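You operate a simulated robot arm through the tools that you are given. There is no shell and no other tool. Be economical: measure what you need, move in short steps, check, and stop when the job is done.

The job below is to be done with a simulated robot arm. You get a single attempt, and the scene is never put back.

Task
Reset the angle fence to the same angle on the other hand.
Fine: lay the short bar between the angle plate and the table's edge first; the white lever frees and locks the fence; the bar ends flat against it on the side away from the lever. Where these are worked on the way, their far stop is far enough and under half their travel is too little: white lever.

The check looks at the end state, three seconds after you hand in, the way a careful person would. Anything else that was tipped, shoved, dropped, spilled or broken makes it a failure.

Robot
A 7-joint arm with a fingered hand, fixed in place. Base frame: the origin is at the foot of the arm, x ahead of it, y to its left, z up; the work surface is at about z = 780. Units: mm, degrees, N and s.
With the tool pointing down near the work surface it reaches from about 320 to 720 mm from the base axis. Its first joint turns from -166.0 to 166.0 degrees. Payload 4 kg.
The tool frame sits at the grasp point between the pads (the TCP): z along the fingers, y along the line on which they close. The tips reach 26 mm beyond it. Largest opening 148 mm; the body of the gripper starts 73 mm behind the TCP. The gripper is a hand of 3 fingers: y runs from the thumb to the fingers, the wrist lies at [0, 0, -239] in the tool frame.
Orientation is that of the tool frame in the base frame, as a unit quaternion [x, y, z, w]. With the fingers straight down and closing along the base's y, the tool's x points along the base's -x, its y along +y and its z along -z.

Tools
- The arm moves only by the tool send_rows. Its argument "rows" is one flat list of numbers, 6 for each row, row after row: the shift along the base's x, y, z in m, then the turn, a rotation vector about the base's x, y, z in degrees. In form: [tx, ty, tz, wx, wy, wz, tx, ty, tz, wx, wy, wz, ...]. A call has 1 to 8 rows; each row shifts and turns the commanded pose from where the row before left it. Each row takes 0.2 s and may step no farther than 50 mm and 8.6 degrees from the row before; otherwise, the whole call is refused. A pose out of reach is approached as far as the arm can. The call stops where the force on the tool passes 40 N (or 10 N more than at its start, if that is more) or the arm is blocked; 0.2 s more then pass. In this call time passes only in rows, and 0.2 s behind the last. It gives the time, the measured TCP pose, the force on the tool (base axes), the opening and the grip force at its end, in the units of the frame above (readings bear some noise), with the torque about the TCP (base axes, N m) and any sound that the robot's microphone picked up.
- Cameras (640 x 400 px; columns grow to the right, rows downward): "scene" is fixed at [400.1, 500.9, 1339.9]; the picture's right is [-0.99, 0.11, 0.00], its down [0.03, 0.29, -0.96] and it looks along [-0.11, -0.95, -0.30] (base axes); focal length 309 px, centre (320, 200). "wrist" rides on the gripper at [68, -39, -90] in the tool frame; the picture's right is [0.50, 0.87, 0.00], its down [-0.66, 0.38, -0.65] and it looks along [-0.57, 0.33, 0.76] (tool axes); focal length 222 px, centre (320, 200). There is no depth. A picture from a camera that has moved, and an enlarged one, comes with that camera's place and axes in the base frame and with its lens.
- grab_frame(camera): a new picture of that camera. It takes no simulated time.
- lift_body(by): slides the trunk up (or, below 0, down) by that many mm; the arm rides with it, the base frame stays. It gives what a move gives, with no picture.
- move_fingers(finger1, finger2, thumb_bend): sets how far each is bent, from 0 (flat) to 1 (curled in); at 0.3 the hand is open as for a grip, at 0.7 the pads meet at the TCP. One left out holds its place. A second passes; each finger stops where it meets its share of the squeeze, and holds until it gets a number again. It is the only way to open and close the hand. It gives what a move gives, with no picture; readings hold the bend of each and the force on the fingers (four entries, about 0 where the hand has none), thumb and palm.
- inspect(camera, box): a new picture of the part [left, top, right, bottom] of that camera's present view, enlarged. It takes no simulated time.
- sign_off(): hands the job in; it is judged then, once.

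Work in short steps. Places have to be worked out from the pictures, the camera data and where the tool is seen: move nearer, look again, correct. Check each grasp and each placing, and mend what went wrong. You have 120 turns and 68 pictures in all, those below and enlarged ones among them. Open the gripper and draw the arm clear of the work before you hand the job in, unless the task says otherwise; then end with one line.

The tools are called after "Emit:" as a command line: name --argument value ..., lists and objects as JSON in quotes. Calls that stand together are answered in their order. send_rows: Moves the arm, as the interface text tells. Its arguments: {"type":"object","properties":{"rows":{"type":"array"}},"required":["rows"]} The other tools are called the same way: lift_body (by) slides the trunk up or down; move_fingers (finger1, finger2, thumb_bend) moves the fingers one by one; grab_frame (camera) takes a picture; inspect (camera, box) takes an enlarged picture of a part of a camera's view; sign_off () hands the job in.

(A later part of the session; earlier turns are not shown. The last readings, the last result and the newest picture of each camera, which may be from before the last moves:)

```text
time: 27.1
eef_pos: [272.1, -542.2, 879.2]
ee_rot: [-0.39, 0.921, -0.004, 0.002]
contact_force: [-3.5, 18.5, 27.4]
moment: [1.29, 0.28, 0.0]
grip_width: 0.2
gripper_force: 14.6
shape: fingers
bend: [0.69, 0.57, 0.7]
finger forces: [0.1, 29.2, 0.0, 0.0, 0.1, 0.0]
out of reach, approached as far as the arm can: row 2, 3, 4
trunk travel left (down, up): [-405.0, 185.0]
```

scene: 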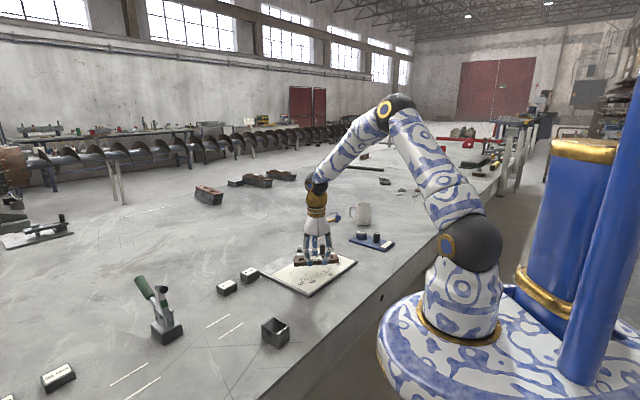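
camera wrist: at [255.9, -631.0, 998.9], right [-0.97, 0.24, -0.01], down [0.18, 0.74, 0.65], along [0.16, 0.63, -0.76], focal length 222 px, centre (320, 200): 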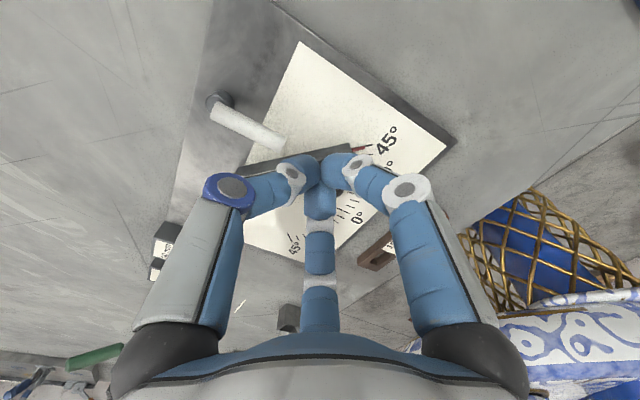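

I came down onto the knob — the reading shows contact. I lift off at once and check that nothing moved.

Emit:
send_rows --rows '[0, 0, 0.03, 0, 0, 0, -0.01, 0.03, 0.03, 0, 0, 0]'

Emit:
inspect --camera "scene" --box '[260, 220, 400, 310]'

```text
time: 27.7
eef_pos: [262.5, -516.7, 927.0]
ee_rot: [-0.39, 0.921, -0.001, 0.001]
contact_force: [-0.1, 0.3, 0.3]
moment: [-0.03, 0.04, -0.02]
grip_width: 0.0
gripper_force: 0.1
shape: fingers
bend: [0.69, 0.69, 0.7]
finger forces: [0.0, 0.1, 0.0, 0.1, 0.0, 0.0]
out of reach, approached as far as the arm can: row 1
trunk travel left (down, up): [-405.0, 185.0]
```

```text
4.44 times, centred on (330, 265) of scene
camera zoom: at [400.1, 500.9, 1339.9], right [-0.99, 0.11, 0.0], down [0.03, 0.29, -0.96], along [-0.11, -0.95, -0.3], focal length 1373 px, centre (276, -89)
```

zoom: 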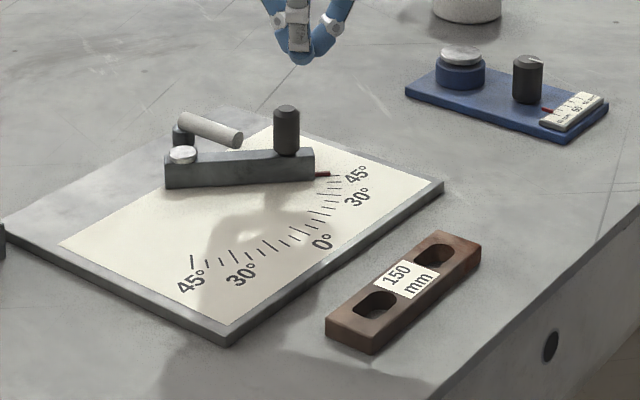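

Nothing moved. Lowering the trunk cost reach, so I raise it to the top instead and come down again behind the fence, clear of the knob.

Emit:
lift_body --by 185

Emit:
send_rows --rows '[0, 0, -0.045, 0, 0, 0, 0, 0, -0.045, 0, 0, 0, 0.005, -0.02, -0.045, 0, 0, 0, 0.005, -0.03, -0.03, 0, 0, 0, 0.005, -0.015, -0.03, 0, 0, 0, 0.005, -0.015, -0.02, 0, 0, 0]'

```text
time: 29.8
eef_pos: [262.7, -516.5, 1112.0]
ee_rot: [-0.391, 0.921, -0.002, 0.001]
contact_force: [0.3, 0.1, -0.6]
moment: [0.0, 0.01, -0.02]
grip_width: 0.0
gripper_force: 0.1
shape: fingers
bend: [0.69, 0.69, 0.7]
finger forces: [0.0, 0.0, 0.0, 0.1, 0.1, 0.1]
trunk travel left (down, up): [-590.0, 0.0]
```

```text
time: 31.2
eef_pos: [269.4, -557.2, 953.4]
ee_rot: [-0.391, 0.921, -0.002, 0.002]
contact_force: [-0.3, -0.2, -0.7]
moment: [0.01, -0.01, 0.02]
grip_width: 0.0
gripper_force: 0.0
shape: fingers
bend: [0.69, 0.69, 0.7]
finger forces: [0.0, 0.0, 0.0, 0.0, 0.0, 0.1]
out of reach, approached as far as the arm can: row 4, 5, 6
trunk travel left (down, up): [-590.0, 0.0]
```

Emit:
send_rows --rows '[0, 0, -0.04, 0, 0, 0, 0.003, -0.008, -0.03, 0, 0, 0, 0.003, -0.01, 0, 0, 0, 0, 0.003, -0.01, 0, 0, 0, 0]'

```text
time: 32.2
eef_pos: [271.3, -558.6, 904.3]
ee_rot: [-0.391, 0.92, -0.002, 0.002]
contact_force: [-0.6, -0.3, 0.0]
moment: [0.0, 0.0, 0.01]
grip_width: 0.0
gripper_force: 0.0
shape: fingers
bend: [0.69, 0.69, 0.7]
finger forces: [0.0, 0.1, 0.0, 0.1, 0.0, 0.0]
out of reach, approached as far as the arm can: row 2, 3, 4
trunk travel left (down, up): [-590.0, 0.0]
```

Reach stays at about 620 mm regardless of height, so the hand's yaw may be the limit. I rotate back toward yaw 0 and retry.

Emit:
send_rows --rows '[0, 0.01, 0.01, 0, 0, -8, 0, 0, 0, 0, 0, -8, 0, 0, 0, 0, 0, -8, 0, 0, 0, 0, 0, -8, 0, 0, 0, 0, 0, -8, 0, 0, 0, 0, 0, -6, 0.005, -0.02, 0, 0, 0, 0, 0.005, -0.02, 0, 0, 0, 0]'

```text
time: 34.0
eef_pos: [282.7, -589.9, 912.8]
ee_rot: [0.0, 1.0, -0.001, 0.001]
contact_force: [-0.2, -0.4, 0.2]
moment: [0.0, -0.02, 0.0]
grip_width: 0.0
gripper_force: 0.1
shape: fingers
bend: [0.69, 0.69, 0.7]
finger forces: [0.0, 0.1, 0.0, 0.0, 0.0, 0.1]
trunk travel left (down, up): [-590.0, 0.0]
```

Yaw was the limit; now the fist is at (283,-590). I descend beside the lever and look.

Emit:
send_rows --rows '[0, 0, -0.03, 0, 0, 0, 0, 0, -0.03, 0, 0, 0, 0, 0, -0.013, 0, 0, 0]'

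Emit:
grab_frame --camera "wrist"

Emit:
inspect --camera "scene" --box '[280, 225, 350, 270]'

```text
time: 34.8
eef_pos: [280.3, -589.5, 839.5]
ee_rot: [0.0, 1.0, -0.002, 0.001]
contact_force: [0.3, -0.3, 0.8]
moment: [-0.01, -0.03, 0.01]
grip_width: 0.0
gripper_force: 0.1
shape: fingers
bend: [0.69, 0.69, 0.7]
finger forces: [0.1, 0.0, 0.0, 0.0, 0.0, 0.0]
trunk travel left (down, up): [-590.0, 0.0]
```

```text
28 pictures are left
camera wrist: at [214.1, -627.5, 929.8], right [-0.5, 0.87, -0.01], down [0.65, 0.38, 0.65], along [0.57, 0.32, -0.76], focal length 222 px, centre (320, 200)
```

wrist: 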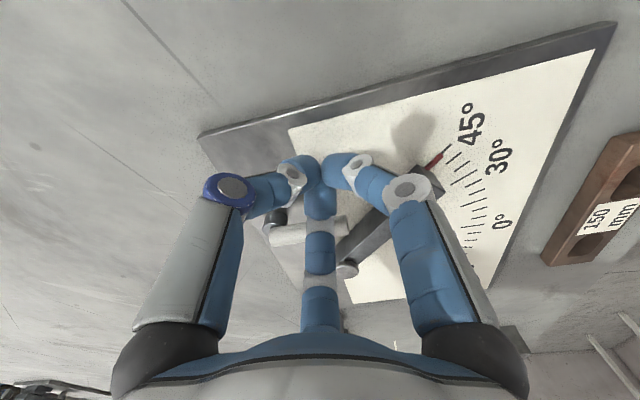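

```text
8.89 times, centred on (315, 248) of scene
camera zoom: at [400.1, 500.9, 1339.9], right [-0.99, 0.11, 0.0], down [0.03, 0.29, -0.96], along [-0.11, -0.95, -0.3], focal length 2745 px, centre (364, -222)
```

zoom: 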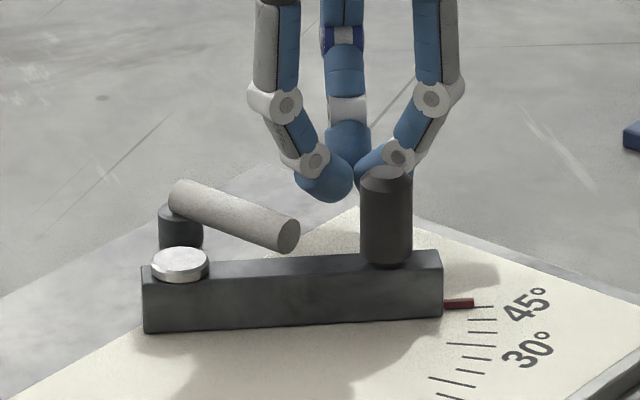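

I go 9 mm lower so the tips are level with the lever arm, then push toward (+x,+y) in small steps.

Emit:
send_rows --rows '[0, 0, -0.009, 0, 0, 0, 0.008, 0.006, 0, 0, 0, 0, 0.008, 0.006, 0, 0, 0, 0, 0.006, 0.005, 0, 0, 0, 0, 0.006, 0.005, 0, 0, 0, 0, 0.006, 0.005, 0, 0, 0, 0]'

Emit:
inspect --camera "scene" --box '[280, 225, 350, 270]'

```text
time: 36.2
eef_pos: [315.2, -563.6, 831.4]
ee_rot: [0.0, 1.0, -0.004, 0.002]
contact_force: [-7.1, -8.9, 10.7]
moment: [-0.1, 0.04, -0.03]
grip_width: 7.0
gripper_force: 13.3
shape: fingers
bend: [0.68, 0.73, 0.68]
finger forces: [3.7, 22.0, 0.0, 0.0, 0.1, 0.1]
trunk travel left (down, up): [-590.0, 0.0]
```

```text
8.89 times, centred on (315, 248) of scene
camera zoom: at [400.1, 500.9, 1339.9], right [-0.99, 0.11, 0.0], down [0.03, 0.29, -0.96], along [-0.11, -0.95, -0.3], focal length 2745 px, centre (364, -222)
```

zoom: 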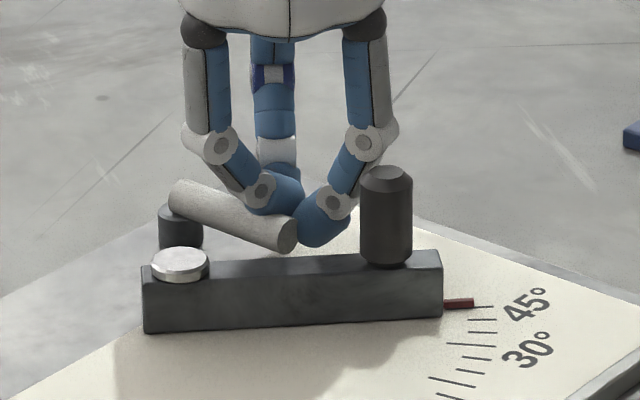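

Contact made at about 11 N with no visible movement. I push a little more to see if it gives.

Emit:
send_rows --rows '[0.005, 0.003, 0, 0, 0, 0, 0.005, 0.003, 0, 0, 0, 0]'

Emit:
inspect --camera "scene" --box '[280, 225, 350, 270]'

```text
time: 36.8
eef_pos: [320.0, -557.3, 832.3]
ee_rot: [0.001, 1.0, -0.004, 0.0]
contact_force: [-18.9, -14.9, 11.5]
moment: [-0.3, 0.38, -0.02]
grip_width: 6.4
gripper_force: 17.3
shape: fingers
bend: [0.67, 0.74, 0.67]
finger forces: [9.5, 14.5, 0.0, 0.0, 10.4, 0.1]
trunk travel left (down, up): [-590.0, 0.0]
```

```text
8.89 times, centred on (315, 248) of scene
camera zoom: at [400.1, 500.9, 1339.9], right [-0.99, 0.11, 0.0], down [0.03, 0.29, -0.96], along [-0.11, -0.95, -0.3], focal length 2745 px, centre (364, -222)
```

zoom: 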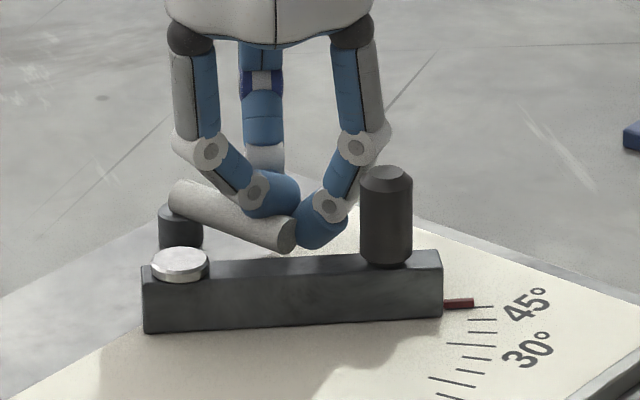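

No motion at 24 N, so that's the stop side. I back off, hop over, and push from the +x side.

Emit:
send_rows --rows '[-0.02, -0.014, 0, 0, 0, 0, 0, 0, 0.045, 0, 0, 0, 0.03, 0, 0.01, 0, 0, 0, 0.035, 0, 0, 0, 0, 0, 0.022, 0.008, 0, 0, 0, 0, 0, 0, -0.04, 0, 0, 0, 0, 0, -0.015, 0, 0, 0]'

Emit:
inspect --camera "scene" --box '[270, 220, 350, 270]'

```text
time: 38.4
eef_pos: [393.2, -563.0, 831.2]
ee_rot: [0.0, 1.0, -0.003, 0.002]
contact_force: [-0.1, 0.8, 0.8]
moment: [-0.01, -0.02, -0.03]
grip_width: 0.7
gripper_force: 0.1
shape: fingers
bend: [0.69, 0.7, 0.7]
finger forces: [0.1, 0.1, 0.0, 0.0, 0.0, 0.0]
trunk travel left (down, up): [-590.0, 0.0]
```

```text
8.00 times, centred on (310, 245) of scene
camera zoom: at [400.1, 500.9, 1339.9], right [-0.99, 0.11, 0.0], down [0.03, 0.29, -0.96], along [-0.11, -0.95, -0.3], focal length 2471 px, centre (400, -160)
```

zoom: 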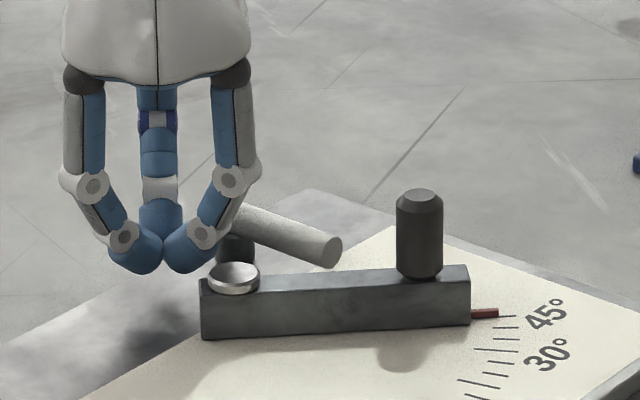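

I push toward −x at y≈-558, past the post, against the lever's outer part.

Emit:
send_rows --rows '[-0.015, 0.005, 0, 0, 0, 0, -0.015, 0, 0, 0, 0, 0, -0.01, 0, 0, 0, 0, 0, -0.008, 0, 0, 0, 0, 0, -0.008, 0, 0, 0, 0, 0]'

Emit:
inspect --camera "scene" --box '[270, 220, 350, 270]'

```text
time: 39.6
eef_pos: [336.4, -557.0, 832.0]
ee_rot: [-0.001, 1.0, -0.003, 0.001]
contact_force: [0.6, 2.1, 1.2]
moment: [-0.01, 0.01, -0.01]
grip_width: 0.0
gripper_force: 1.7
shape: fingers
bend: [0.69, 0.7, 0.7]
finger forces: [0.0, 0.0, 0.1, 0.1, 3.2, 0.1]
trunk travel left (down, up): [-590.0, 0.0]
```

```text
8.00 times, centred on (310, 245) of scene
camera zoom: at [400.1, 500.9, 1339.9], right [-0.99, 0.11, 0.0], down [0.03, 0.29, -0.96], along [-0.11, -0.95, -0.3], focal length 2471 px, centre (400, -160)
```

zoom: 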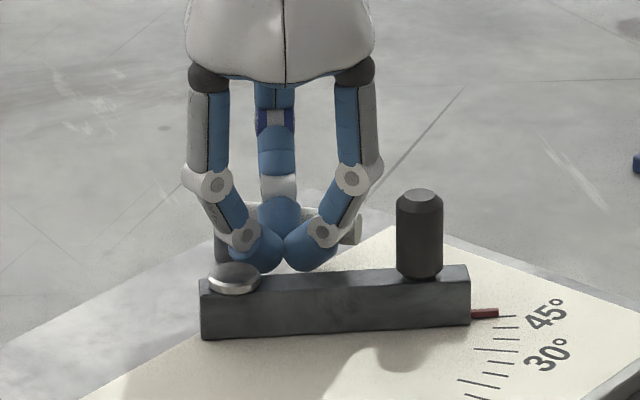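

The lever turns that way with about 2 N. I follow its arc toward the far stop.

Emit:
send_rows --rows '[-0.013, 0.001, 0, 0, 0, 0, -0.013, -0.009, 0, 0, 0, 0, -0.008, -0.01, 0, 0, 0, 0, -0.004, -0.015, 0, 0, 0, 0, 0, -0.012, 0, 0, 0, 0]'

Emit:
inspect --camera "scene" --box '[270, 220, 350, 270]'

```text
time: 40.8
eef_pos: [299.3, -602.5, 830.6]
ee_rot: [0.0, 1.0, -0.002, 0.002]
contact_force: [-0.7, 0.7, 0.2]
moment: [0.02, -0.03, 0.02]
grip_width: 0.1
gripper_force: 0.1
shape: fingers
bend: [0.69, 0.7, 0.7]
finger forces: [0.1, 0.1, 0.0, 0.0, 0.0, 0.0]
trunk travel left (down, up): [-590.0, 0.0]
```

```text
8.00 times, centred on (310, 245) of scene
camera zoom: at [400.1, 500.9, 1339.9], right [-0.99, 0.11, 0.0], down [0.03, 0.29, -0.96], along [-0.11, -0.95, -0.3], focal length 2471 px, centre (400, -160)
```

zoom: 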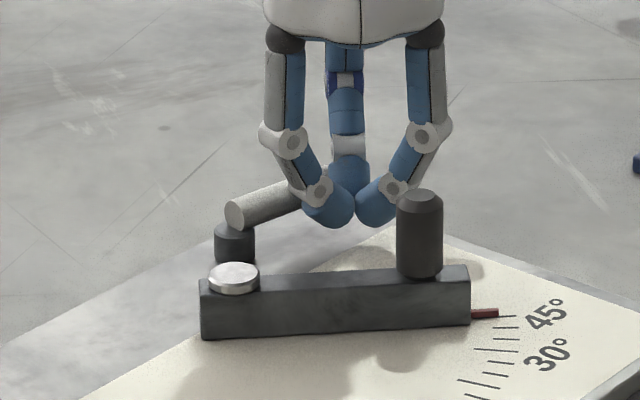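

The lever has swung well around; I continue along the arc until I feel the stop.

Emit:
send_rows --rows '[0.003, -0.01, 0, 0, 0, 0, 0.005, -0.01, 0, 0, 0, 0, 0.005, -0.008, 0, 0, 0, 0]'

Emit:
inspect --camera "scene" --box '[270, 220, 350, 270]'

```text
time: 41.6
eef_pos: [302.0, -613.1, 830.3]
ee_rot: [0.0, 1.0, -0.001, 0.001]
contact_force: [-0.6, -0.8, 0.7]
moment: [-0.01, -0.06, -0.02]
grip_width: 0.2
gripper_force: 0.0
shape: fingers
bend: [0.69, 0.7, 0.7]
finger forces: [0.1, 0.0, 0.0, 0.0, 0.0, 0.0]
out of reach, approached as far as the arm can: row 2, 3
trunk travel left (down, up): [-590.0, 0.0]
```

```text
8.00 times, centred on (310, 245) of scene
camera zoom: at [400.1, 500.9, 1339.9], right [-0.99, 0.11, 0.0], down [0.03, 0.29, -0.96], along [-0.11, -0.95, -0.3], focal length 2471 px, centre (400, -160)
```

zoom: 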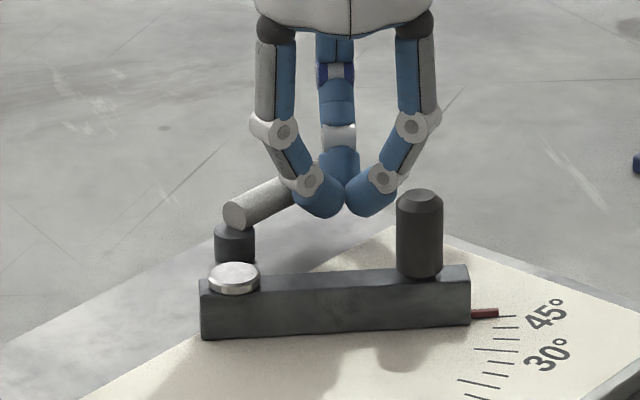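

Emit:
grab_frame --camera "wrist"

```text
20 pictures are left
camera wrist: at [234.5, -650.7, 921.7], right [-0.5, 0.87, 0.0], down [0.65, 0.38, 0.65], along [0.57, 0.32, -0.76], focal length 222 px, centre (320, 200)
```

wrist: 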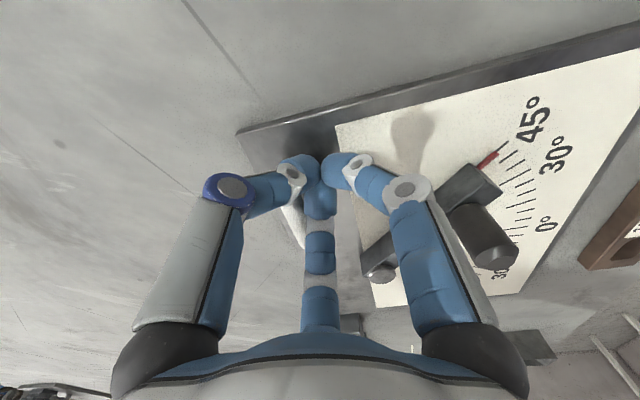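

The lever has turned about 100°. I leave it, raise, and go over the fence's knob to grip it from above.

Emit:
send_rows --rows '[-0.006, 0.003, 0.0, 0, 0, 0, 0, 0, 0.04, 0, 0, 0, 0, 0.01, 0.035, 0, 0, 0, -0.008, 0.035, 0, 0, 0, 0, -0.008, 0.035, 0, 0, 0, 0, -0.006, 0.018, 0, 0, 0, 0]'

Emit:
move_fingers --finger1 0.48 --finger2 0.48 --thumb_bend 0.48

Emit:
grab_frame --camera "wrist"

```text
time: 43.0
eef_pos: [274.3, -512.6, 908.0]
ee_rot: [0.0, 1.0, -0.003, 0.001]
contact_force: [0.5, 0.3, -0.6]
moment: [0.0, 0.0, 0.02]
grip_width: 0.3
gripper_force: 0.0
shape: fingers
bend: [0.69, 0.7, 0.7]
finger forces: [0.1, 0.1, 0.0, 0.1, 0.0, 0.0]
trunk travel left (down, up): [-590.0, 0.0]
```

```text
time: 44.0
eef_pos: [273.8, -512.9, 907.1]
ee_rot: [0.0, 1.0, -0.004, 0.0]
contact_force: [-0.6, -0.2, -0.1]
moment: [0.01, 0.02, 0.0]
grip_width: 68.0
gripper_force: 0.0
shape: fingers
bend: [0.48, 0.48, 0.48]
finger forces: [0.0, 0.0, 0.0, 0.0, 0.0, 0.1]
trunk travel left (down, up): [-590.0, 0.0]
```

```text
19 pictures are left
camera wrist: at [205.9, -551.5, 997.5], right [-0.5, 0.87, -0.01], down [0.65, 0.38, 0.65], along [0.57, 0.32, -0.76], focal length 222 px, centre (320, 200)
```

wrist: 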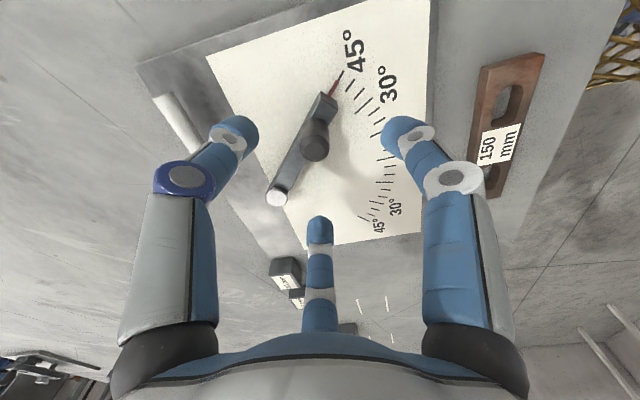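

The knob is at about (274,-517) and the lever now points away from the fence (travel ≈105°). I descend around the knob and grip it.

Emit:
send_rows --rows '[0, -0.003, -0.03, 0, 0, 0, 0, 0, -0.025, 0, 0, 0]'

Emit:
move_fingers --finger1 0.7 --finger2 0.7 --thumb_bend 0.7

Emit:
inspect --camera "scene" --box '[260, 215, 370, 290]'

```text
time: 44.6
eef_pos: [273.4, -516.3, 851.3]
ee_rot: [0.0, 1.0, -0.003, 0.001]
contact_force: [-1.0, -0.3, 0.7]
moment: [0.01, -0.01, 0.01]
grip_width: 68.3
gripper_force: 0.0
shape: fingers
bend: [0.48, 0.48, 0.48]
finger forces: [0.0, 0.0, 0.0, 0.0, 0.1, 0.0]
trunk travel left (down, up): [-590.0, 0.0]
```

```text
time: 45.6
eef_pos: [274.2, -515.3, 852.0]
ee_rot: [-0.001, 1.0, -0.003, 0.0]
contact_force: [-0.3, -0.2, -1.8]
moment: [-0.01, 0.0, -0.01]
grip_width: 12.6
gripper_force: 8.1
shape: fingers
bend: [0.66, 0.64, 0.66]
finger forces: [3.9, 5.3, 0.0, 0.0, 6.0, 0.0]
trunk travel left (down, up): [-590.0, 0.0]
```

```text
5.33 times, centred on (315, 252) of scene
camera zoom: at [400.1, 500.9, 1339.9], right [-0.99, 0.11, 0.0], down [0.03, 0.29, -0.96], along [-0.11, -0.95, -0.3], focal length 1647 px, centre (347, -80)
```

zoom: 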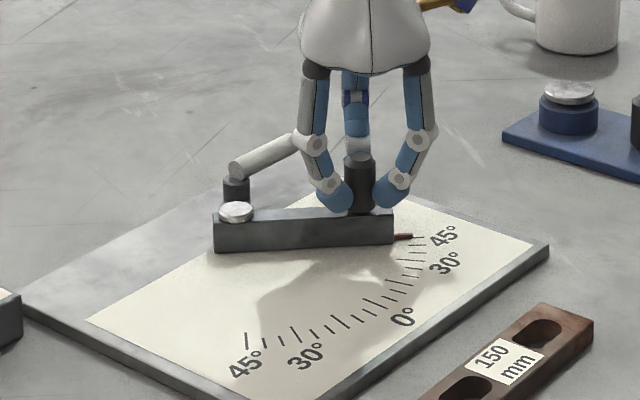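

The knob is held. I start moving it along its arc about the pivot (365,-512) and watch the force.

Emit:
send_rows --rows '[0.0004, 0.008, 0, 0, 0, 0, 0.0005, 0.0077, 0, 0, 0, 0]'

```text
time: 46.2
eef_pos: [275.1, -499.2, 852.9]
ee_rot: [0.0, 1.0, -0.003, 0.001]
contact_force: [-1.4, -0.6, -1.5]
moment: [-0.03, 0.03, -0.08]
grip_width: 13.5
gripper_force: 8.4
shape: fingers
bend: [0.66, 0.64, 0.66]
finger forces: [3.7, 6.0, 0.1, 0.0, 5.9, 0.1]
trunk travel left (down, up): [-590.0, 0.0]
```

The fence follows freely. I carry on along the arc.

Emit:
send_rows --rows '[0.0036, 0.0154, 0, 0, 0, 0, 0.0062, 0.0146, 0, 0, 0, 0, 0.0086, 0.0133, 0, 0, 0, 0, 0.0108, 0.0116, 0, 0, 0, 0, 0.0127, 0.0096, 0, 0, 0, 0, 0.0141, 0.0072, 0, 0, 0, 0, 0.0152, 0.0046, 0, 0, 0, 0]'

Emit:
inspect --camera "scene" --box '[260, 215, 370, 290]'

```text
time: 47.8
eef_pos: [346.0, -424.5, 851.1]
ee_rot: [0.001, 1.0, -0.003, 0.002]
contact_force: [-1.5, -20.7, 3.2]
moment: [-0.46, -0.03, -0.41]
grip_width: 6.8
gripper_force: 14.4
shape: fingers
bend: [0.7, 0.64, 0.66]
finger forces: [0.1, 13.9, 0.1, 0.0, 15.3, 0.0]
trunk travel left (down, up): [-590.0, 0.0]
```

```text
5.33 times, centred on (315, 252) of scene
camera zoom: at [400.1, 500.9, 1339.9], right [-0.99, 0.11, 0.0], down [0.03, 0.29, -0.96], along [-0.11, -0.95, -0.3], focal length 1647 px, centre (347, -80)
```

zoom: 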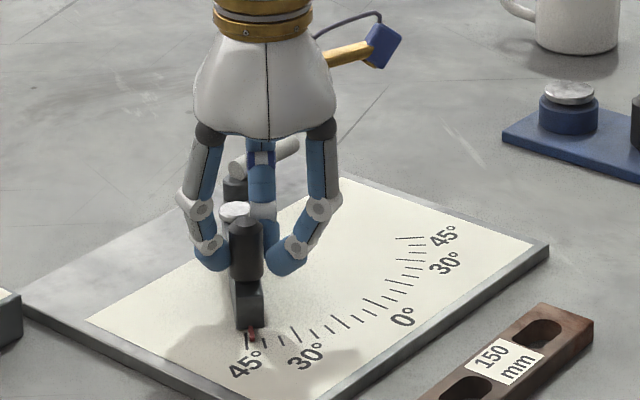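

The pointer is close to the other 45° tick and the knob is being pulled radially. I release the knob, and look from the wrist to read the pointer.

Emit:
move_fingers --finger1 0.45 --finger2 0.45 --thumb_bend 0.45

Emit:
inspect --camera "wrist" --box '[210, 60, 450, 240]'

```text
time: 48.8
eef_pos: [346.3, -421.6, 851.6]
ee_rot: [0.0, 1.0, -0.003, 0.001]
contact_force: [-0.8, -0.4, 0.2]
moment: [0.03, 0.01, -0.02]
grip_width: 78.4
gripper_force: 0.0
shape: fingers
bend: [0.45, 0.45, 0.45]
finger forces: [0.0, 0.1, 0.1, 0.0, 0.1, 0.0]
trunk travel left (down, up): [-590.0, 0.0]
```

```text
2.22 times, centred on (330, 150) of wrist
camera zoom: at [278.6, -460.6, 942.0], right [-0.5, 0.87, -0.01], down [0.65, 0.38, 0.65], along [0.57, 0.32, -0.76], focal length 494 px, centre (298, 311)
```

zoom: 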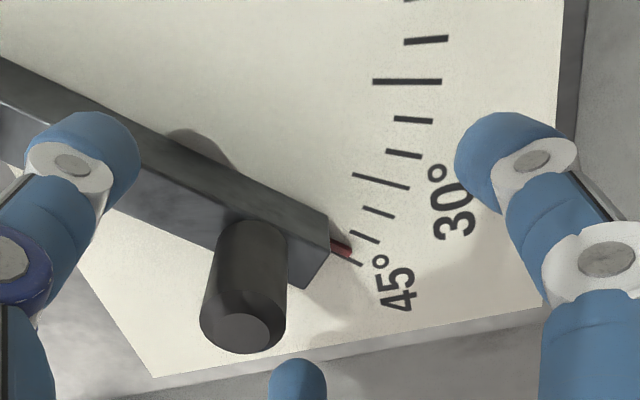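

The fence is 2° or so short of the 45° tick. I recentre the hand at the wanted knob position (361,-430) and close, which nudges the knob there.

Emit:
send_rows --rows '[0.0147, -0.0085, 0, 0, 0, 0]'

Emit:
move_fingers --finger1 0.66 --finger2 0.66 --thumb_bend 0.66

Emit:
inspect --camera "wrist" --box '[250, 100, 410, 220]'

```text
time: 49.2
eef_pos: [360.5, -431.9, 852.0]
ee_rot: [0.0, 1.0, -0.002, 0.001]
contact_force: [0.7, 0.2, 0.1]
moment: [-0.03, 0.03, 0.02]
grip_width: 78.2
gripper_force: 0.0
shape: fingers
bend: [0.45, 0.45, 0.45]
finger forces: [0.0, 0.0, 0.0, 0.0, 0.1, 0.0]
trunk travel left (down, up): [-590.0, 0.0]
```

```text
time: 50.2
eef_pos: [362.2, -432.4, 851.8]
ee_rot: [0.0, 1.0, -0.002, 0.0]
contact_force: [-0.3, 0.3, -0.5]
moment: [0.02, 0.03, 0.02]
grip_width: 16.6
gripper_force: 1.6
shape: fingers
bend: [0.64, 0.65, 0.65]
finger forces: [1.9, 0.7, 0.0, 0.0, 1.6, 0.0]
trunk travel left (down, up): [-590.0, 0.0]
```

```text
3.33 times, centred on (330, 160) of wrist
camera zoom: at [292.8, -470.1, 942.4], right [-0.5, 0.87, -0.01], down [0.65, 0.38, 0.65], along [0.57, 0.32, -0.76], focal length 740 px, centre (287, 333)
```

zoom: 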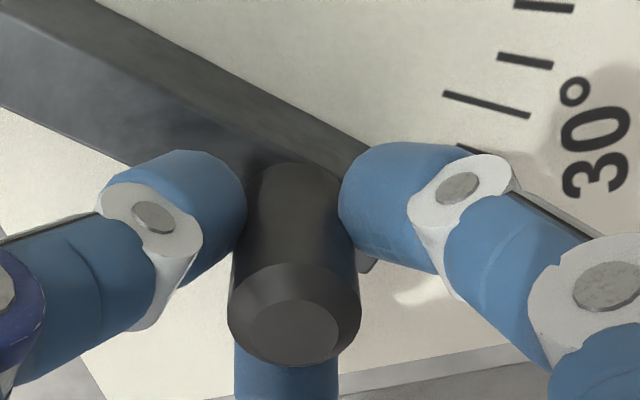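

Emit:
inspect --camera "scene" --box '[290, 260, 340, 291]'

```text
12.80 times, centred on (315, 276) of scene
camera zoom: at [400.1, 500.9, 1339.9], right [-0.99, 0.11, 0.0], down [0.03, 0.29, -0.96], along [-0.11, -0.95, -0.3], focal length 3953 px, centre (384, -766)
```

zoom: 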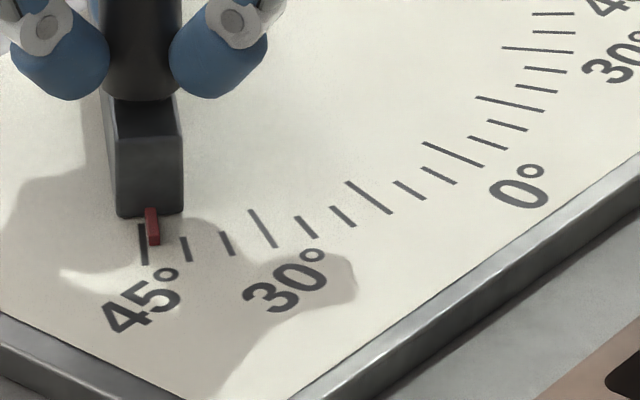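

The pointer is about 1.2° short of the 45° tick; I shift the knob 2 mm further in +x.

Emit:
send_rows --rows '[0.0022, 0, 0, 0, 0, 0]'

Emit:
inspect --camera "scene" --box '[290, 260, 340, 291]'

```text
time: 50.6
eef_pos: [363.4, -431.3, 852.3]
ee_rot: [0.0, 1.0, -0.003, 0.001]
contact_force: [0.6, 0.6, -2.3]
moment: [0.01, 0.01, 0.0]
grip_width: 16.5
gripper_force: 2.1
shape: fingers
bend: [0.64, 0.65, 0.65]
finger forces: [1.9, 0.8, 0.0, 0.1, 1.5, 0.1]
trunk travel left (down, up): [-590.0, 0.0]
```

```text
12.80 times, centred on (315, 276) of scene
camera zoom: at [400.1, 500.9, 1339.9], right [-0.99, 0.11, 0.0], down [0.03, 0.29, -0.96], along [-0.11, -0.95, -0.3], focal length 3953 px, centre (384, -766)
```

zoom: 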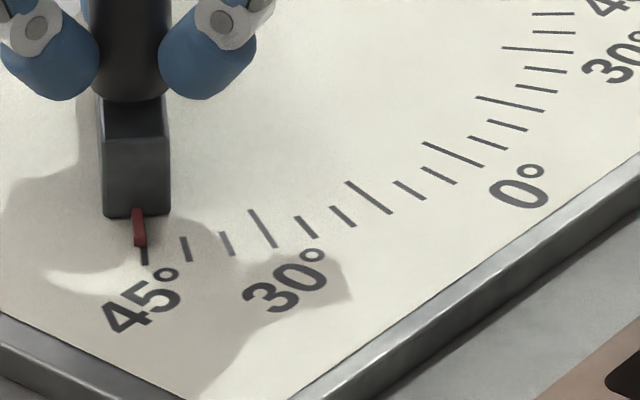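

Very slightly past now (≈0.5°). I move back 0.6 mm.

Emit:
send_rows --rows '[-0.0006, 0, 0, 0, 0, 0]'

Emit:
inspect --camera "scene" --box '[290, 260, 340, 291]'

```text
time: 51.0
eef_pos: [362.4, -431.8, 851.3]
ee_rot: [0.0, 1.0, -0.002, 0.001]
contact_force: [0.9, -0.4, 0.5]
moment: [0.0, 0.0, 0.02]
grip_width: 16.3
gripper_force: 1.7
shape: fingers
bend: [0.64, 0.65, 0.65]
finger forces: [1.8, 1.2, 0.1, 0.1, 1.7, 0.0]
trunk travel left (down, up): [-590.0, 0.0]
```

```text
12.80 times, centred on (315, 276) of scene
camera zoom: at [400.1, 500.9, 1339.9], right [-0.99, 0.11, 0.0], down [0.03, 0.29, -0.96], along [-0.11, -0.95, -0.3], focal length 3953 px, centre (384, -766)
```

zoom: 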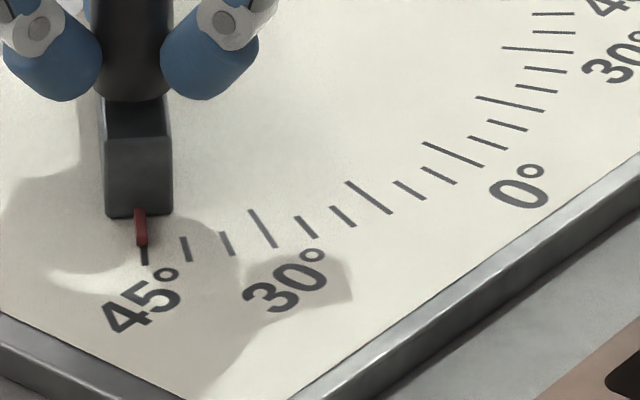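

The pointer is on the 45° tick. I release the knob, rise, and shape the hand with the thumb out as a hook for turning the lever back.

Emit:
move_fingers --finger1 0.45 --finger2 0.45 --thumb_bend 0.45

Emit:
send_rows --rows '[0, 0, 0.03, 0, 0, 0, 0, 0, 0.035, 0, 0, 0, 0, -0.04, 0, 0, 0, 0, 0, -0.04, 0, 0, 0, 0, -0.002, -0.04, 0, 0, 0, 0]'

Emit:
move_fingers --finger1 0.65 --finger2 0.65 --thumb_bend 0.3

Emit:
grab_frame --camera "wrist"

```text
time: 52.0
eef_pos: [361.8, -432.1, 851.1]
ee_rot: [-0.001, 1.0, -0.003, 0.0]
contact_force: [0.1, -0.2, 0.1]
moment: [0.0, -0.03, -0.03]
grip_width: 78.0
gripper_force: 0.0
shape: fingers
bend: [0.45, 0.45, 0.45]
finger forces: [0.1, 0.0, 0.0, 0.0, 0.0, 0.0]
trunk travel left (down, up): [-590.0, 0.0]
```

```text
time: 53.2
eef_pos: [359.2, -551.1, 918.2]
ee_rot: [-0.001, 1.0, -0.002, 0.0]
contact_force: [0.5, -0.5, 0.0]
moment: [0.02, -0.01, 0.0]
grip_width: 78.5
gripper_force: 0.0
shape: fingers
bend: [0.45, 0.45, 0.45]
finger forces: [0.1, 0.0, 0.1, 0.0, 0.1, 0.0]
trunk travel left (down, up): [-590.0, 0.0]
```

```text
time: 54.2
eef_pos: [359.4, -551.5, 917.0]
ee_rot: [0.001, 1.0, -0.003, 0.001]
contact_force: [-0.2, -0.1, 0.1]
moment: [0.01, 0.01, -0.03]
grip_width: 76.8
gripper_force: 0.0
shape: fingers
bend: [0.65, 0.65, 0.3]
finger forces: [0.0, 0.0, 0.1, 0.0, 0.0, 0.0]
trunk travel left (down, up): [-590.0, 0.0]
```

```text
11 pictures are left
camera wrist: at [291.7, -589.9, 1007.6], right [-0.5, 0.87, -0.01], down [0.65, 0.38, 0.65], along [0.57, 0.32, -0.76], focal length 222 px, centre (320, 200)
```

wrist: 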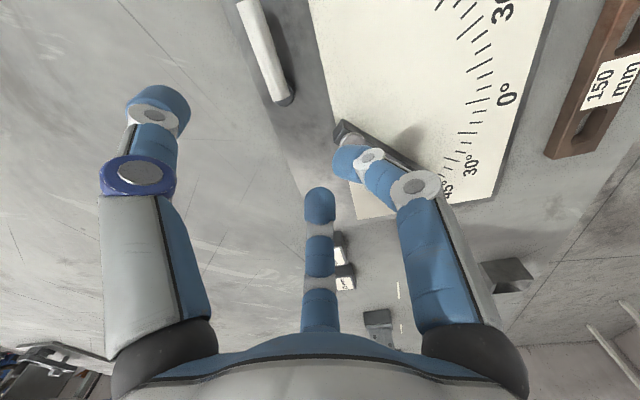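

The lever points to about 230°, post near (354,-589). I lower with the thumb on its far side, then hook the lever around.

Emit:
send_rows --rows '[0, -0.004, -0.03, 0, 0, 0, 0, 0, -0.03, 0, 0, 0, 0, 0, -0.02, 0, 0, 0, 0, 0, -0.007, 0, 0, 0]'

```text
time: 55.2
eef_pos: [360.9, -554.6, 829.6]
ee_rot: [0.0, 1.0, -0.003, 0.001]
contact_force: [0.1, 0.7, 0.1]
moment: [-0.02, 0.0, -0.02]
grip_width: 76.8
gripper_force: 0.0
shape: fingers
bend: [0.65, 0.65, 0.3]
finger forces: [0.1, 0.0, 0.1, 0.0, 0.0, 0.0]
trunk travel left (down, up): [-590.0, 0.0]
```

Emit:
send_rows --rows '[-0.011, 0.002, 0, 0, 0, 0, -0.012, 0.004, 0, 0, 0, 0, -0.016, 0.011, 0, 0, 0, 0, -0.007, 0.011, 0, 0, 0, 0, -0.005, 0.012, 0, 0, 0, 0]'

Emit:
grab_frame --camera "wrist"

```text
time: 56.4
eef_pos: [310.6, -514.4, 830.4]
ee_rot: [-0.001, 1.0, -0.002, 0.001]
contact_force: [0.3, -0.9, 0.6]
moment: [-0.07, 0.01, 0.01]
grip_width: 77.9
gripper_force: 0.4
shape: fingers
bend: [0.65, 0.65, 0.29]
finger forces: [0.0, 0.1, 0.0, 0.0, 0.6, 0.0]
trunk travel left (down, up): [-590.0, 0.0]
```

```text
10 pictures are left
camera wrist: at [242.2, -554.1, 920.0], right [-0.5, 0.87, 0.0], down [0.65, 0.38, 0.65], along [0.57, 0.32, -0.76], focal length 222 px, centre (320, 200)
```

wrist: 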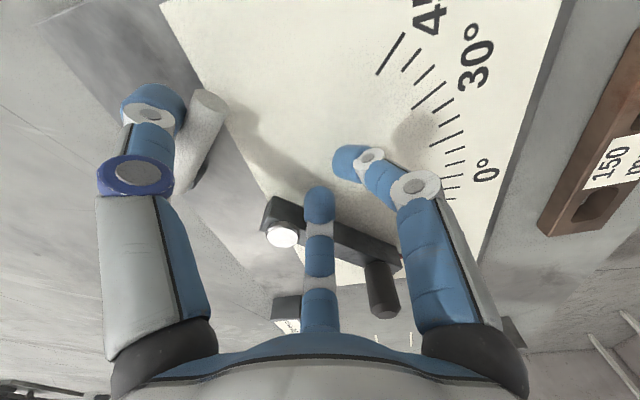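

The lever follows the thumb. I continue along the arc until the stop is felt.

Emit:
send_rows --rows '[0, 0.012, 0, 0, 0, 0, 0, 0.012, 0, 0, 0, 0, 0.003, 0.01, 0, 0, 0, 0, 0.003, 0.006, 0, 0, 0, 0, 0.003, 0.004, 0, 0, 0, 0]'

```text
time: 57.6
eef_pos: [315.5, -473.5, 828.7]
ee_rot: [0.003, 1.0, -0.001, 0.0]
contact_force: [-20.1, -10.3, -5.5]
moment: [0.27, 0.3, -1.8]
grip_width: 86.9
gripper_force: 9.9
shape: fingers
bend: [0.65, 0.65, 0.23]
finger forces: [0.1, 0.1, 0.0, 0.0, 19.8, 0.0]
trunk travel left (down, up): [-590.0, 0.0]
```

The stop is reached at about 22 N on the thumb only. I back off, lift, and check lever and fence.

Emit:
send_rows --rows '[-0.01, -0.012, 0, 0, 0, 0, -0.005, -0.004, 0.03, 0, 0, 0, 0, 0, 0.045, 0, 0, 0, -0.03, 0.0, 0.02, 0, 0, 0]'

Emit:
inspect --camera "scene" --box '[270, 230, 370, 293]'

```text
time: 58.6
eef_pos: [274.3, -487.6, 926.7]
ee_rot: [-0.001, 1.0, -0.002, 0.002]
contact_force: [0.7, 0.7, 0.2]
moment: [-0.02, -0.03, 0.03]
grip_width: 76.9
gripper_force: 0.1
shape: fingers
bend: [0.65, 0.65, 0.3]
finger forces: [0.1, 0.0, 0.0, 0.0, 0.1, 0.0]
trunk travel left (down, up): [-590.0, 0.0]
```

```text
6.35 times, centred on (320, 262) of scene
camera zoom: at [400.1, 500.9, 1339.9], right [-0.99, 0.11, 0.0], down [0.03, 0.29, -0.96], along [-0.11, -0.95, -0.3], focal length 1961 px, centre (320, -190)
```

zoom: 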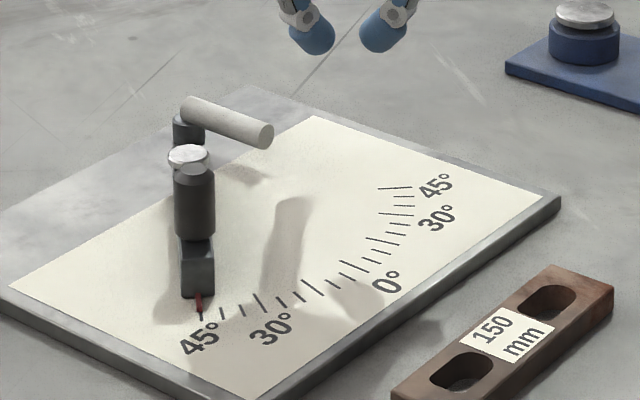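

Lever back at its stop, pointer still on 45°. To get the bar, I turn the hand to yaw −134° (better reach later) while moving above the bar.

Emit:
send_rows --rows '[-0.0044, 0.0089, 0, 0, 0, -8.375, -0.0044, 0.0089, 0, 0, 0, -8.375, -0.0044, 0.0089, 0, 0, 0, -8.375, -0.0044, 0.0089, 0, 0, 0, -8.375, -0.0044, 0.0089, 0, 0, 0, -8.375, -0.0044, 0.0089, 0, 0, 0, -8.375, -0.0044, 0.0089, 0, 0, 0, -8.375, -0.0044, 0.0089, 0, 0, 0, -8.375]'

Emit:
send_rows --rows '[-0.0044, 0.0089, 0, 0, 0, -8.375, -0.0044, 0.0089, 0, 0, 0, -8.375, -0.0044, 0.0089, 0, 0, 0, -8.375, -0.0044, 0.0089, 0, 0, 0, -8.375, -0.0044, 0.0089, 0, 0, 0, -8.375, -0.0044, 0.0089, 0, 0, 0, -8.375, -0.0044, 0.0089, 0, 0, 0, -8.375, -0.0044, 0.0089, 0, 0, 0, -8.375]'

Emit:
move_fingers --finger1 0.48 --finger2 0.48 --thumb_bend 0.48

```text
time: 60.4
eef_pos: [239.4, -416.3, 924.2]
ee_rot: [0.553, 0.833, -0.003, -0.001]
contact_force: [-0.8, 0.5, -0.3]
moment: [0.02, -0.01, 0.0]
grip_width: 77.0
gripper_force: 0.1
shape: fingers
bend: [0.65, 0.65, 0.3]
finger forces: [0.0, 0.1, 0.1, 0.0, 0.0, 0.1]
trunk travel left (down, up): [-590.0, 0.0]
```

```text
time: 62.2
eef_pos: [203.2, -343.7, 923.0]
ee_rot: [0.921, 0.389, -0.002, -0.002]
contact_force: [-0.1, -0.1, 0.1]
moment: [0.01, -0.03, 0.0]
grip_width: 77.1
gripper_force: 0.1
shape: fingers
bend: [0.65, 0.65, 0.3]
finger forces: [0.0, 0.1, 0.0, 0.0, 0.0, 0.0]
trunk travel left (down, up): [-590.0, 0.0]
```

```text
time: 63.2
eef_pos: [204.5, -344.2, 924.6]
ee_rot: [0.921, 0.39, -0.001, -0.002]
contact_force: [-0.2, 0.0, 0.4]
moment: [-0.05, -0.02, -0.02]
grip_width: 68.7
gripper_force: 0.0
shape: fingers
bend: [0.48, 0.48, 0.48]
finger forces: [0.0, 0.1, 0.0, 0.1, 0.0, 0.1]
trunk travel left (down, up): [-590.0, 0.0]
```

Positioned exactly where I set the bar down. I descend and grip.

Emit:
send_rows --rows '[-0.001, 0, -0.04, 0, 0, 0, 0, 0, -0.04, 0, 0, 0, 0, 0, -0.015, 0, 0, 0, 0, 0, -0.009, 0, 0, 0]'

Emit:
move_fingers --finger1 0.7 --finger2 0.7 --thumb_bend 0.7

Emit:
send_rows --rows '[0, 0, 0.01, 0, 0, 0, 0, 0, 0.03, 0, 0, 0, 0, 0, 0.03, 0, 0, 0]'

Emit:
grab_frame --camera "wrist"

```text
time: 64.1
eef_pos: [204.9, -346.7, 828.0]
ee_rot: [0.921, 0.391, -0.001, 0.003]
contact_force: [-1.8, 2.1, 29.1]
moment: [0.1, -0.88, 0.03]
grip_width: 67.2
gripper_force: 14.9
shape: fingers
bend: [0.47, 0.48, 0.48]
finger forces: [22.0, 6.9, 0.1, 0.1, 0.1, 0.0]
trunk travel left (down, up): [-590.0, 0.0]
stopped in row 4: the force on the tool passed its limit at 52 N (the readings are from after the stop); the commanded pose is now the measured one
```

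```text
time: 64.7
eef_pos: [205.8, -345.9, 828.0]
ee_rot: [0.921, 0.39, -0.001, 0.005]
contact_force: [7.3, 2.9, 28.6]
moment: [0.52, -1.48, 0.04]
grip_width: 33.2
gripper_force: 14.2
shape: fingers
bend: [0.49, 0.69, 0.7]
finger forces: [28.8, 0.0, 0.0, 0.1, 0.0, 0.1]
trunk travel left (down, up): [-590.0, 0.0]
stopped: the force on the tool passed its limit at 41 N (the readings are from after the stop); the commanded pose is now the measured one
```

```text
time: 65.5
eef_pos: [205.1, -345.6, 897.9]
ee_rot: [0.921, 0.389, -0.002, 0.003]
contact_force: [-0.2, -0.9, 0.6]
moment: [0.01, 0.01, 0.0]
grip_width: 18.6
gripper_force: 0.0
shape: fingers
bend: [0.59, 0.69, 0.7]
finger forces: [0.1, 0.0, 0.1, 0.0, 0.0, 0.1]
trunk travel left (down, up): [-590.0, 0.0]
```

```text
8 pictures are left
camera wrist: at [223.6, -269.0, 987.7], right [0.97, -0.24, 0.0], down [-0.18, -0.73, 0.66], along [-0.16, -0.64, -0.75], focal length 222 px, centre (320, 200)
```

wrist: 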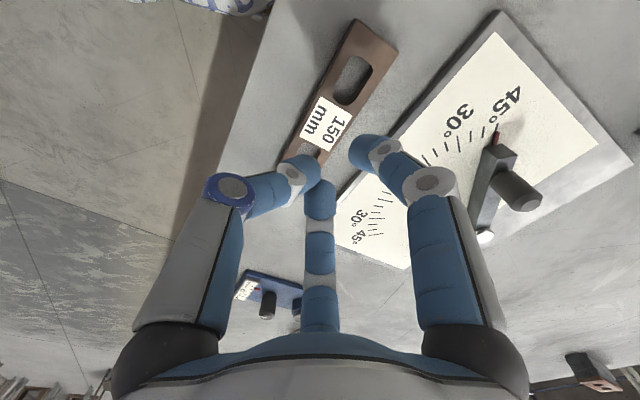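

The curled fingertips landed on the bar itself (bar unmoved). I open the two fingers wide and retry.

Emit:
move_fingers --finger1 0.3 --finger2 0.3 --thumb_bend 0.42

Emit:
send_rows --rows '[0, -0.001, -0.04, 0, 0, 0, 0, 0, -0.025, 0, 0, 0, 0, 0, -0.008, 0, 0, 0, 0, 0, -0.005, 0, 0, 0]'

```text
time: 66.5
eef_pos: [205.6, -345.4, 898.4]
ee_rot: [0.921, 0.39, -0.001, 0.002]
contact_force: [1.1, 0.0, 0.0]
moment: [0.0, -0.03, 0.04]
grip_width: 107.8
gripper_force: 0.1
shape: fingers
bend: [0.3, 0.3, 0.42]
finger forces: [0.0, 0.1, 0.0, 0.0, 0.1, 0.0]
trunk travel left (down, up): [-590.0, 0.0]
```

```text
time: 67.5
eef_pos: [203.7, -347.4, 818.2]
ee_rot: [0.921, 0.39, -0.002, 0.003]
contact_force: [-1.0, 0.1, -0.4]
moment: [0.06, 0.03, -0.04]
grip_width: 108.0
gripper_force: 0.0
shape: fingers
bend: [0.3, 0.3, 0.42]
finger forces: [0.0, 0.0, 0.0, 0.1, 0.1, 0.0]
trunk travel left (down, up): [-590.0, 0.0]
```

No contact this time; I close on the bar.

Emit:
move_fingers --finger1 0.7 --finger2 0.7 --thumb_bend 0.7

```text
time: 68.5
eef_pos: [203.9, -347.9, 820.0]
ee_rot: [0.921, 0.39, -0.003, 0.004]
contact_force: [0.6, -2.3, 2.1]
moment: [-0.03, 0.02, 0.01]
grip_width: 44.5
gripper_force: 16.3
shape: fingers
bend: [0.53, 0.53, 0.63]
finger forces: [8.7, 8.7, 0.0, 0.1, 15.2, 0.0]
trunk travel left (down, up): [-590.0, 0.0]
```

Gripped at 16 N. I lift it.

Emit:
send_rows --rows '[0, 0, 0.01, 0, 0, 0, 0, 0, 0.03, 0, 0, 0, 0, 0, 0.04, 0, 0, 0, 0, 0, 0.03, 0, 0, 0]'

Emit:
grab_frame --camera "wrist"

```text
time: 69.5
eef_pos: [204.6, -347.8, 929.6]
ee_rot: [0.921, 0.391, -0.002, 0.003]
contact_force: [-1.0, -0.6, 0.1]
moment: [0.02, -0.01, -0.01]
grip_width: 8.2
gripper_force: 0.0
shape: fingers
bend: [0.64, 0.64, 0.7]
finger forces: [0.0, 0.1, 0.0, 0.0, 0.1, 0.0]
trunk travel left (down, up): [-590.0, 0.0]
```

```text
7 pictures are left
camera wrist: at [224.3, -271.7, 1019.2], right [0.97, -0.24, 0.0], down [-0.18, -0.73, 0.66], along [-0.16, -0.64, -0.75], focal length 222 px, centre (320, 200)
```

wrist: 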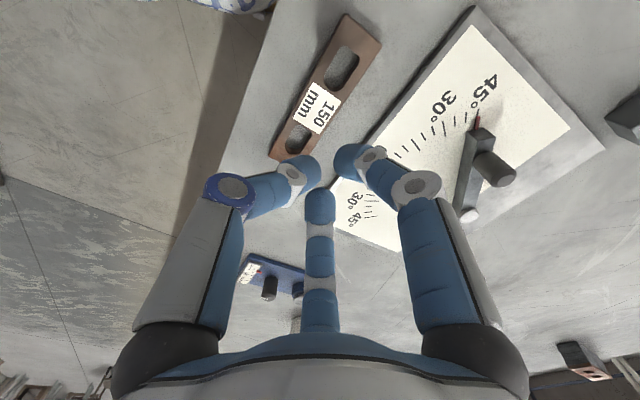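

It slipped off: the table is a little lower than the plate, so the grip was too shallow by a few mm. I reopen and go down to z≈814.

Emit:
move_fingers --finger1 0.3 --finger2 0.3 --thumb_bend 0.42

Emit:
send_rows --rows '[0, 0, -0.04, 0, 0, 0, 0, 0.0, -0.04, 0, 0, 0, 0, 0, -0.02, 0, 0, 0, 0, 0, -0.01, 0, 0, 0, 0, 0, -0.006, 0, 0, 0]'

Emit:
move_fingers --finger1 0.55 --finger2 0.55 --thumb_bend 0.55

```text
time: 70.5
eef_pos: [206.4, -348.7, 929.1]
ee_rot: [0.921, 0.39, -0.001, 0.002]
contact_force: [0.0, 0.0, -0.5]
moment: [0.01, -0.03, -0.01]
grip_width: 107.9
gripper_force: 0.1
shape: fingers
bend: [0.3, 0.3, 0.42]
finger forces: [0.1, 0.0, 0.0, 0.0, 0.1, 0.0]
trunk travel left (down, up): [-590.0, 0.0]
```

```text
time: 71.7
eef_pos: [205.1, -349.5, 811.1]
ee_rot: [0.921, 0.39, -0.001, 0.002]
contact_force: [0.6, 1.4, 0.3]
moment: [-0.01, 0.02, 0.0]
grip_width: 108.1
gripper_force: 0.1
shape: fingers
bend: [0.3, 0.3, 0.42]
finger forces: [0.0, 0.0, 0.1, 0.0, 0.0, 0.1]
trunk travel left (down, up): [-590.0, 0.0]
```

```text
time: 72.7
eef_pos: [205.3, -347.6, 813.1]
ee_rot: [0.921, 0.39, -0.001, 0.004]
contact_force: [-1.1, 1.1, 22.8]
moment: [0.72, 0.72, -0.02]
grip_width: 53.8
gripper_force: 12.2
shape: fingers
bend: [0.54, 0.54, 0.54]
finger forces: [1.6, 1.3, 0.0, 0.0, 21.2, 0.0]
trunk travel left (down, up): [-590.0, 0.0]
```

The thumb tip touches the table, so I raise 3 mm and close fully.

Emit:
send_rows --rows '[0, 0, 0.003, 0, 0, 0]'

Emit:
move_fingers --finger1 0.7 --finger2 0.7 --thumb_bend 0.7

Emit:
send_rows --rows '[0, 0, 0.006, 0, 0, 0, 0, 0, 0.015, 0, 0, 0]'

```text
time: 73.1
eef_pos: [206.6, -348.0, 815.9]
ee_rot: [0.921, 0.39, -0.001, 0.003]
contact_force: [0.2, -0.2, 0.8]
moment: [-0.03, 0.0, 0.02]
grip_width: 48.3
gripper_force: 0.7
shape: fingers
bend: [0.54, 0.54, 0.55]
finger forces: [0.6, 0.6, 0.1, 0.1, 0.3, 0.1]
trunk travel left (down, up): [-590.0, 0.0]
```

```text
time: 74.1
eef_pos: [206.2, -348.4, 815.9]
ee_rot: [0.921, 0.39, -0.002, 0.003]
contact_force: [-0.4, -0.1, -0.6]
moment: [0.0, -0.05, -0.01]
grip_width: 39.7
gripper_force: 16.0
shape: fingers
bend: [0.59, 0.59, 0.59]
finger forces: [8.0, 8.1, 0.1, 0.0, 16.2, 0.0]
trunk travel left (down, up): [-590.0, 0.0]
```

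```text
time: 74.7
eef_pos: [205.4, -348.2, 835.1]
ee_rot: [0.92, 0.392, -0.002, 0.002]
contact_force: [0.7, 0.0, -5.3]
moment: [0.0, -0.03, 0.02]
grip_width: 39.5
gripper_force: 16.3
shape: fingers
bend: [0.59, 0.59, 0.59]
finger forces: [8.2, 8.2, 0.1, 0.0, 16.3, 0.0]
trunk travel left (down, up): [-590.0, 0.0]
```

The bar is held (weight shows). I raise it above the knob's height and carry it to the fence's +x side, turning it parallel to the fence.

Emit:
send_rows --rows '[0, 0, 0.043, 0, 0, 0, 0, 0, 0.045, 0, 0, 0, 0.0371, -0.0198, 0, 0, 0, 7.33, 0.0371, -0.0198, 0, 0, 0, 7.33, 0.0371, -0.0198, 0, 0, 0, 7.33, 0.0371, -0.0198, 0, 0, 0, 7.33, 0.0371, -0.0198, 0, 0, 0, 7.33, 0.0371, -0.0198, 0, 0, 0, 7.33]'

Emit:
grab_frame --camera "wrist"

```text
time: 76.5
eef_pos: [427.5, -467.5, 923.0]
ee_rot: [0.707, 0.707, 0.0, 0.002]
contact_force: [0.3, 0.7, -4.9]
moment: [0.0, 0.01, -0.02]
grip_width: 39.1
gripper_force: 16.7
shape: fingers
bend: [0.6, 0.6, 0.59]
finger forces: [8.3, 8.2, 0.1, 0.0, 16.4, 0.0]
trunk travel left (down, up): [-590.0, 0.0]
```

```text
6 pictures are left
camera wrist: at [388.0, -398.7, 1013.6], right [0.87, 0.5, 0.0], down [0.38, -0.65, 0.66], along [0.33, -0.57, -0.75], focal length 222 px, centre (320, 200)
```

wrist: 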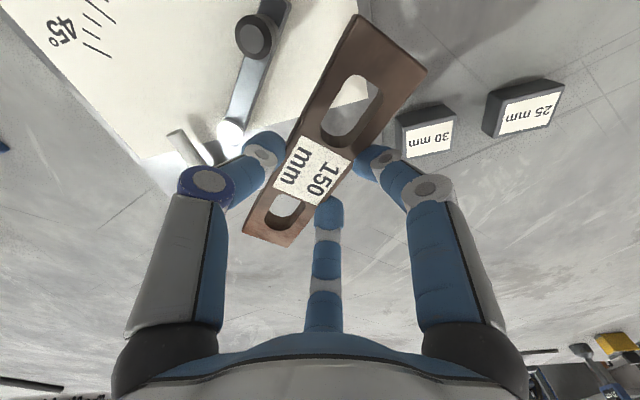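

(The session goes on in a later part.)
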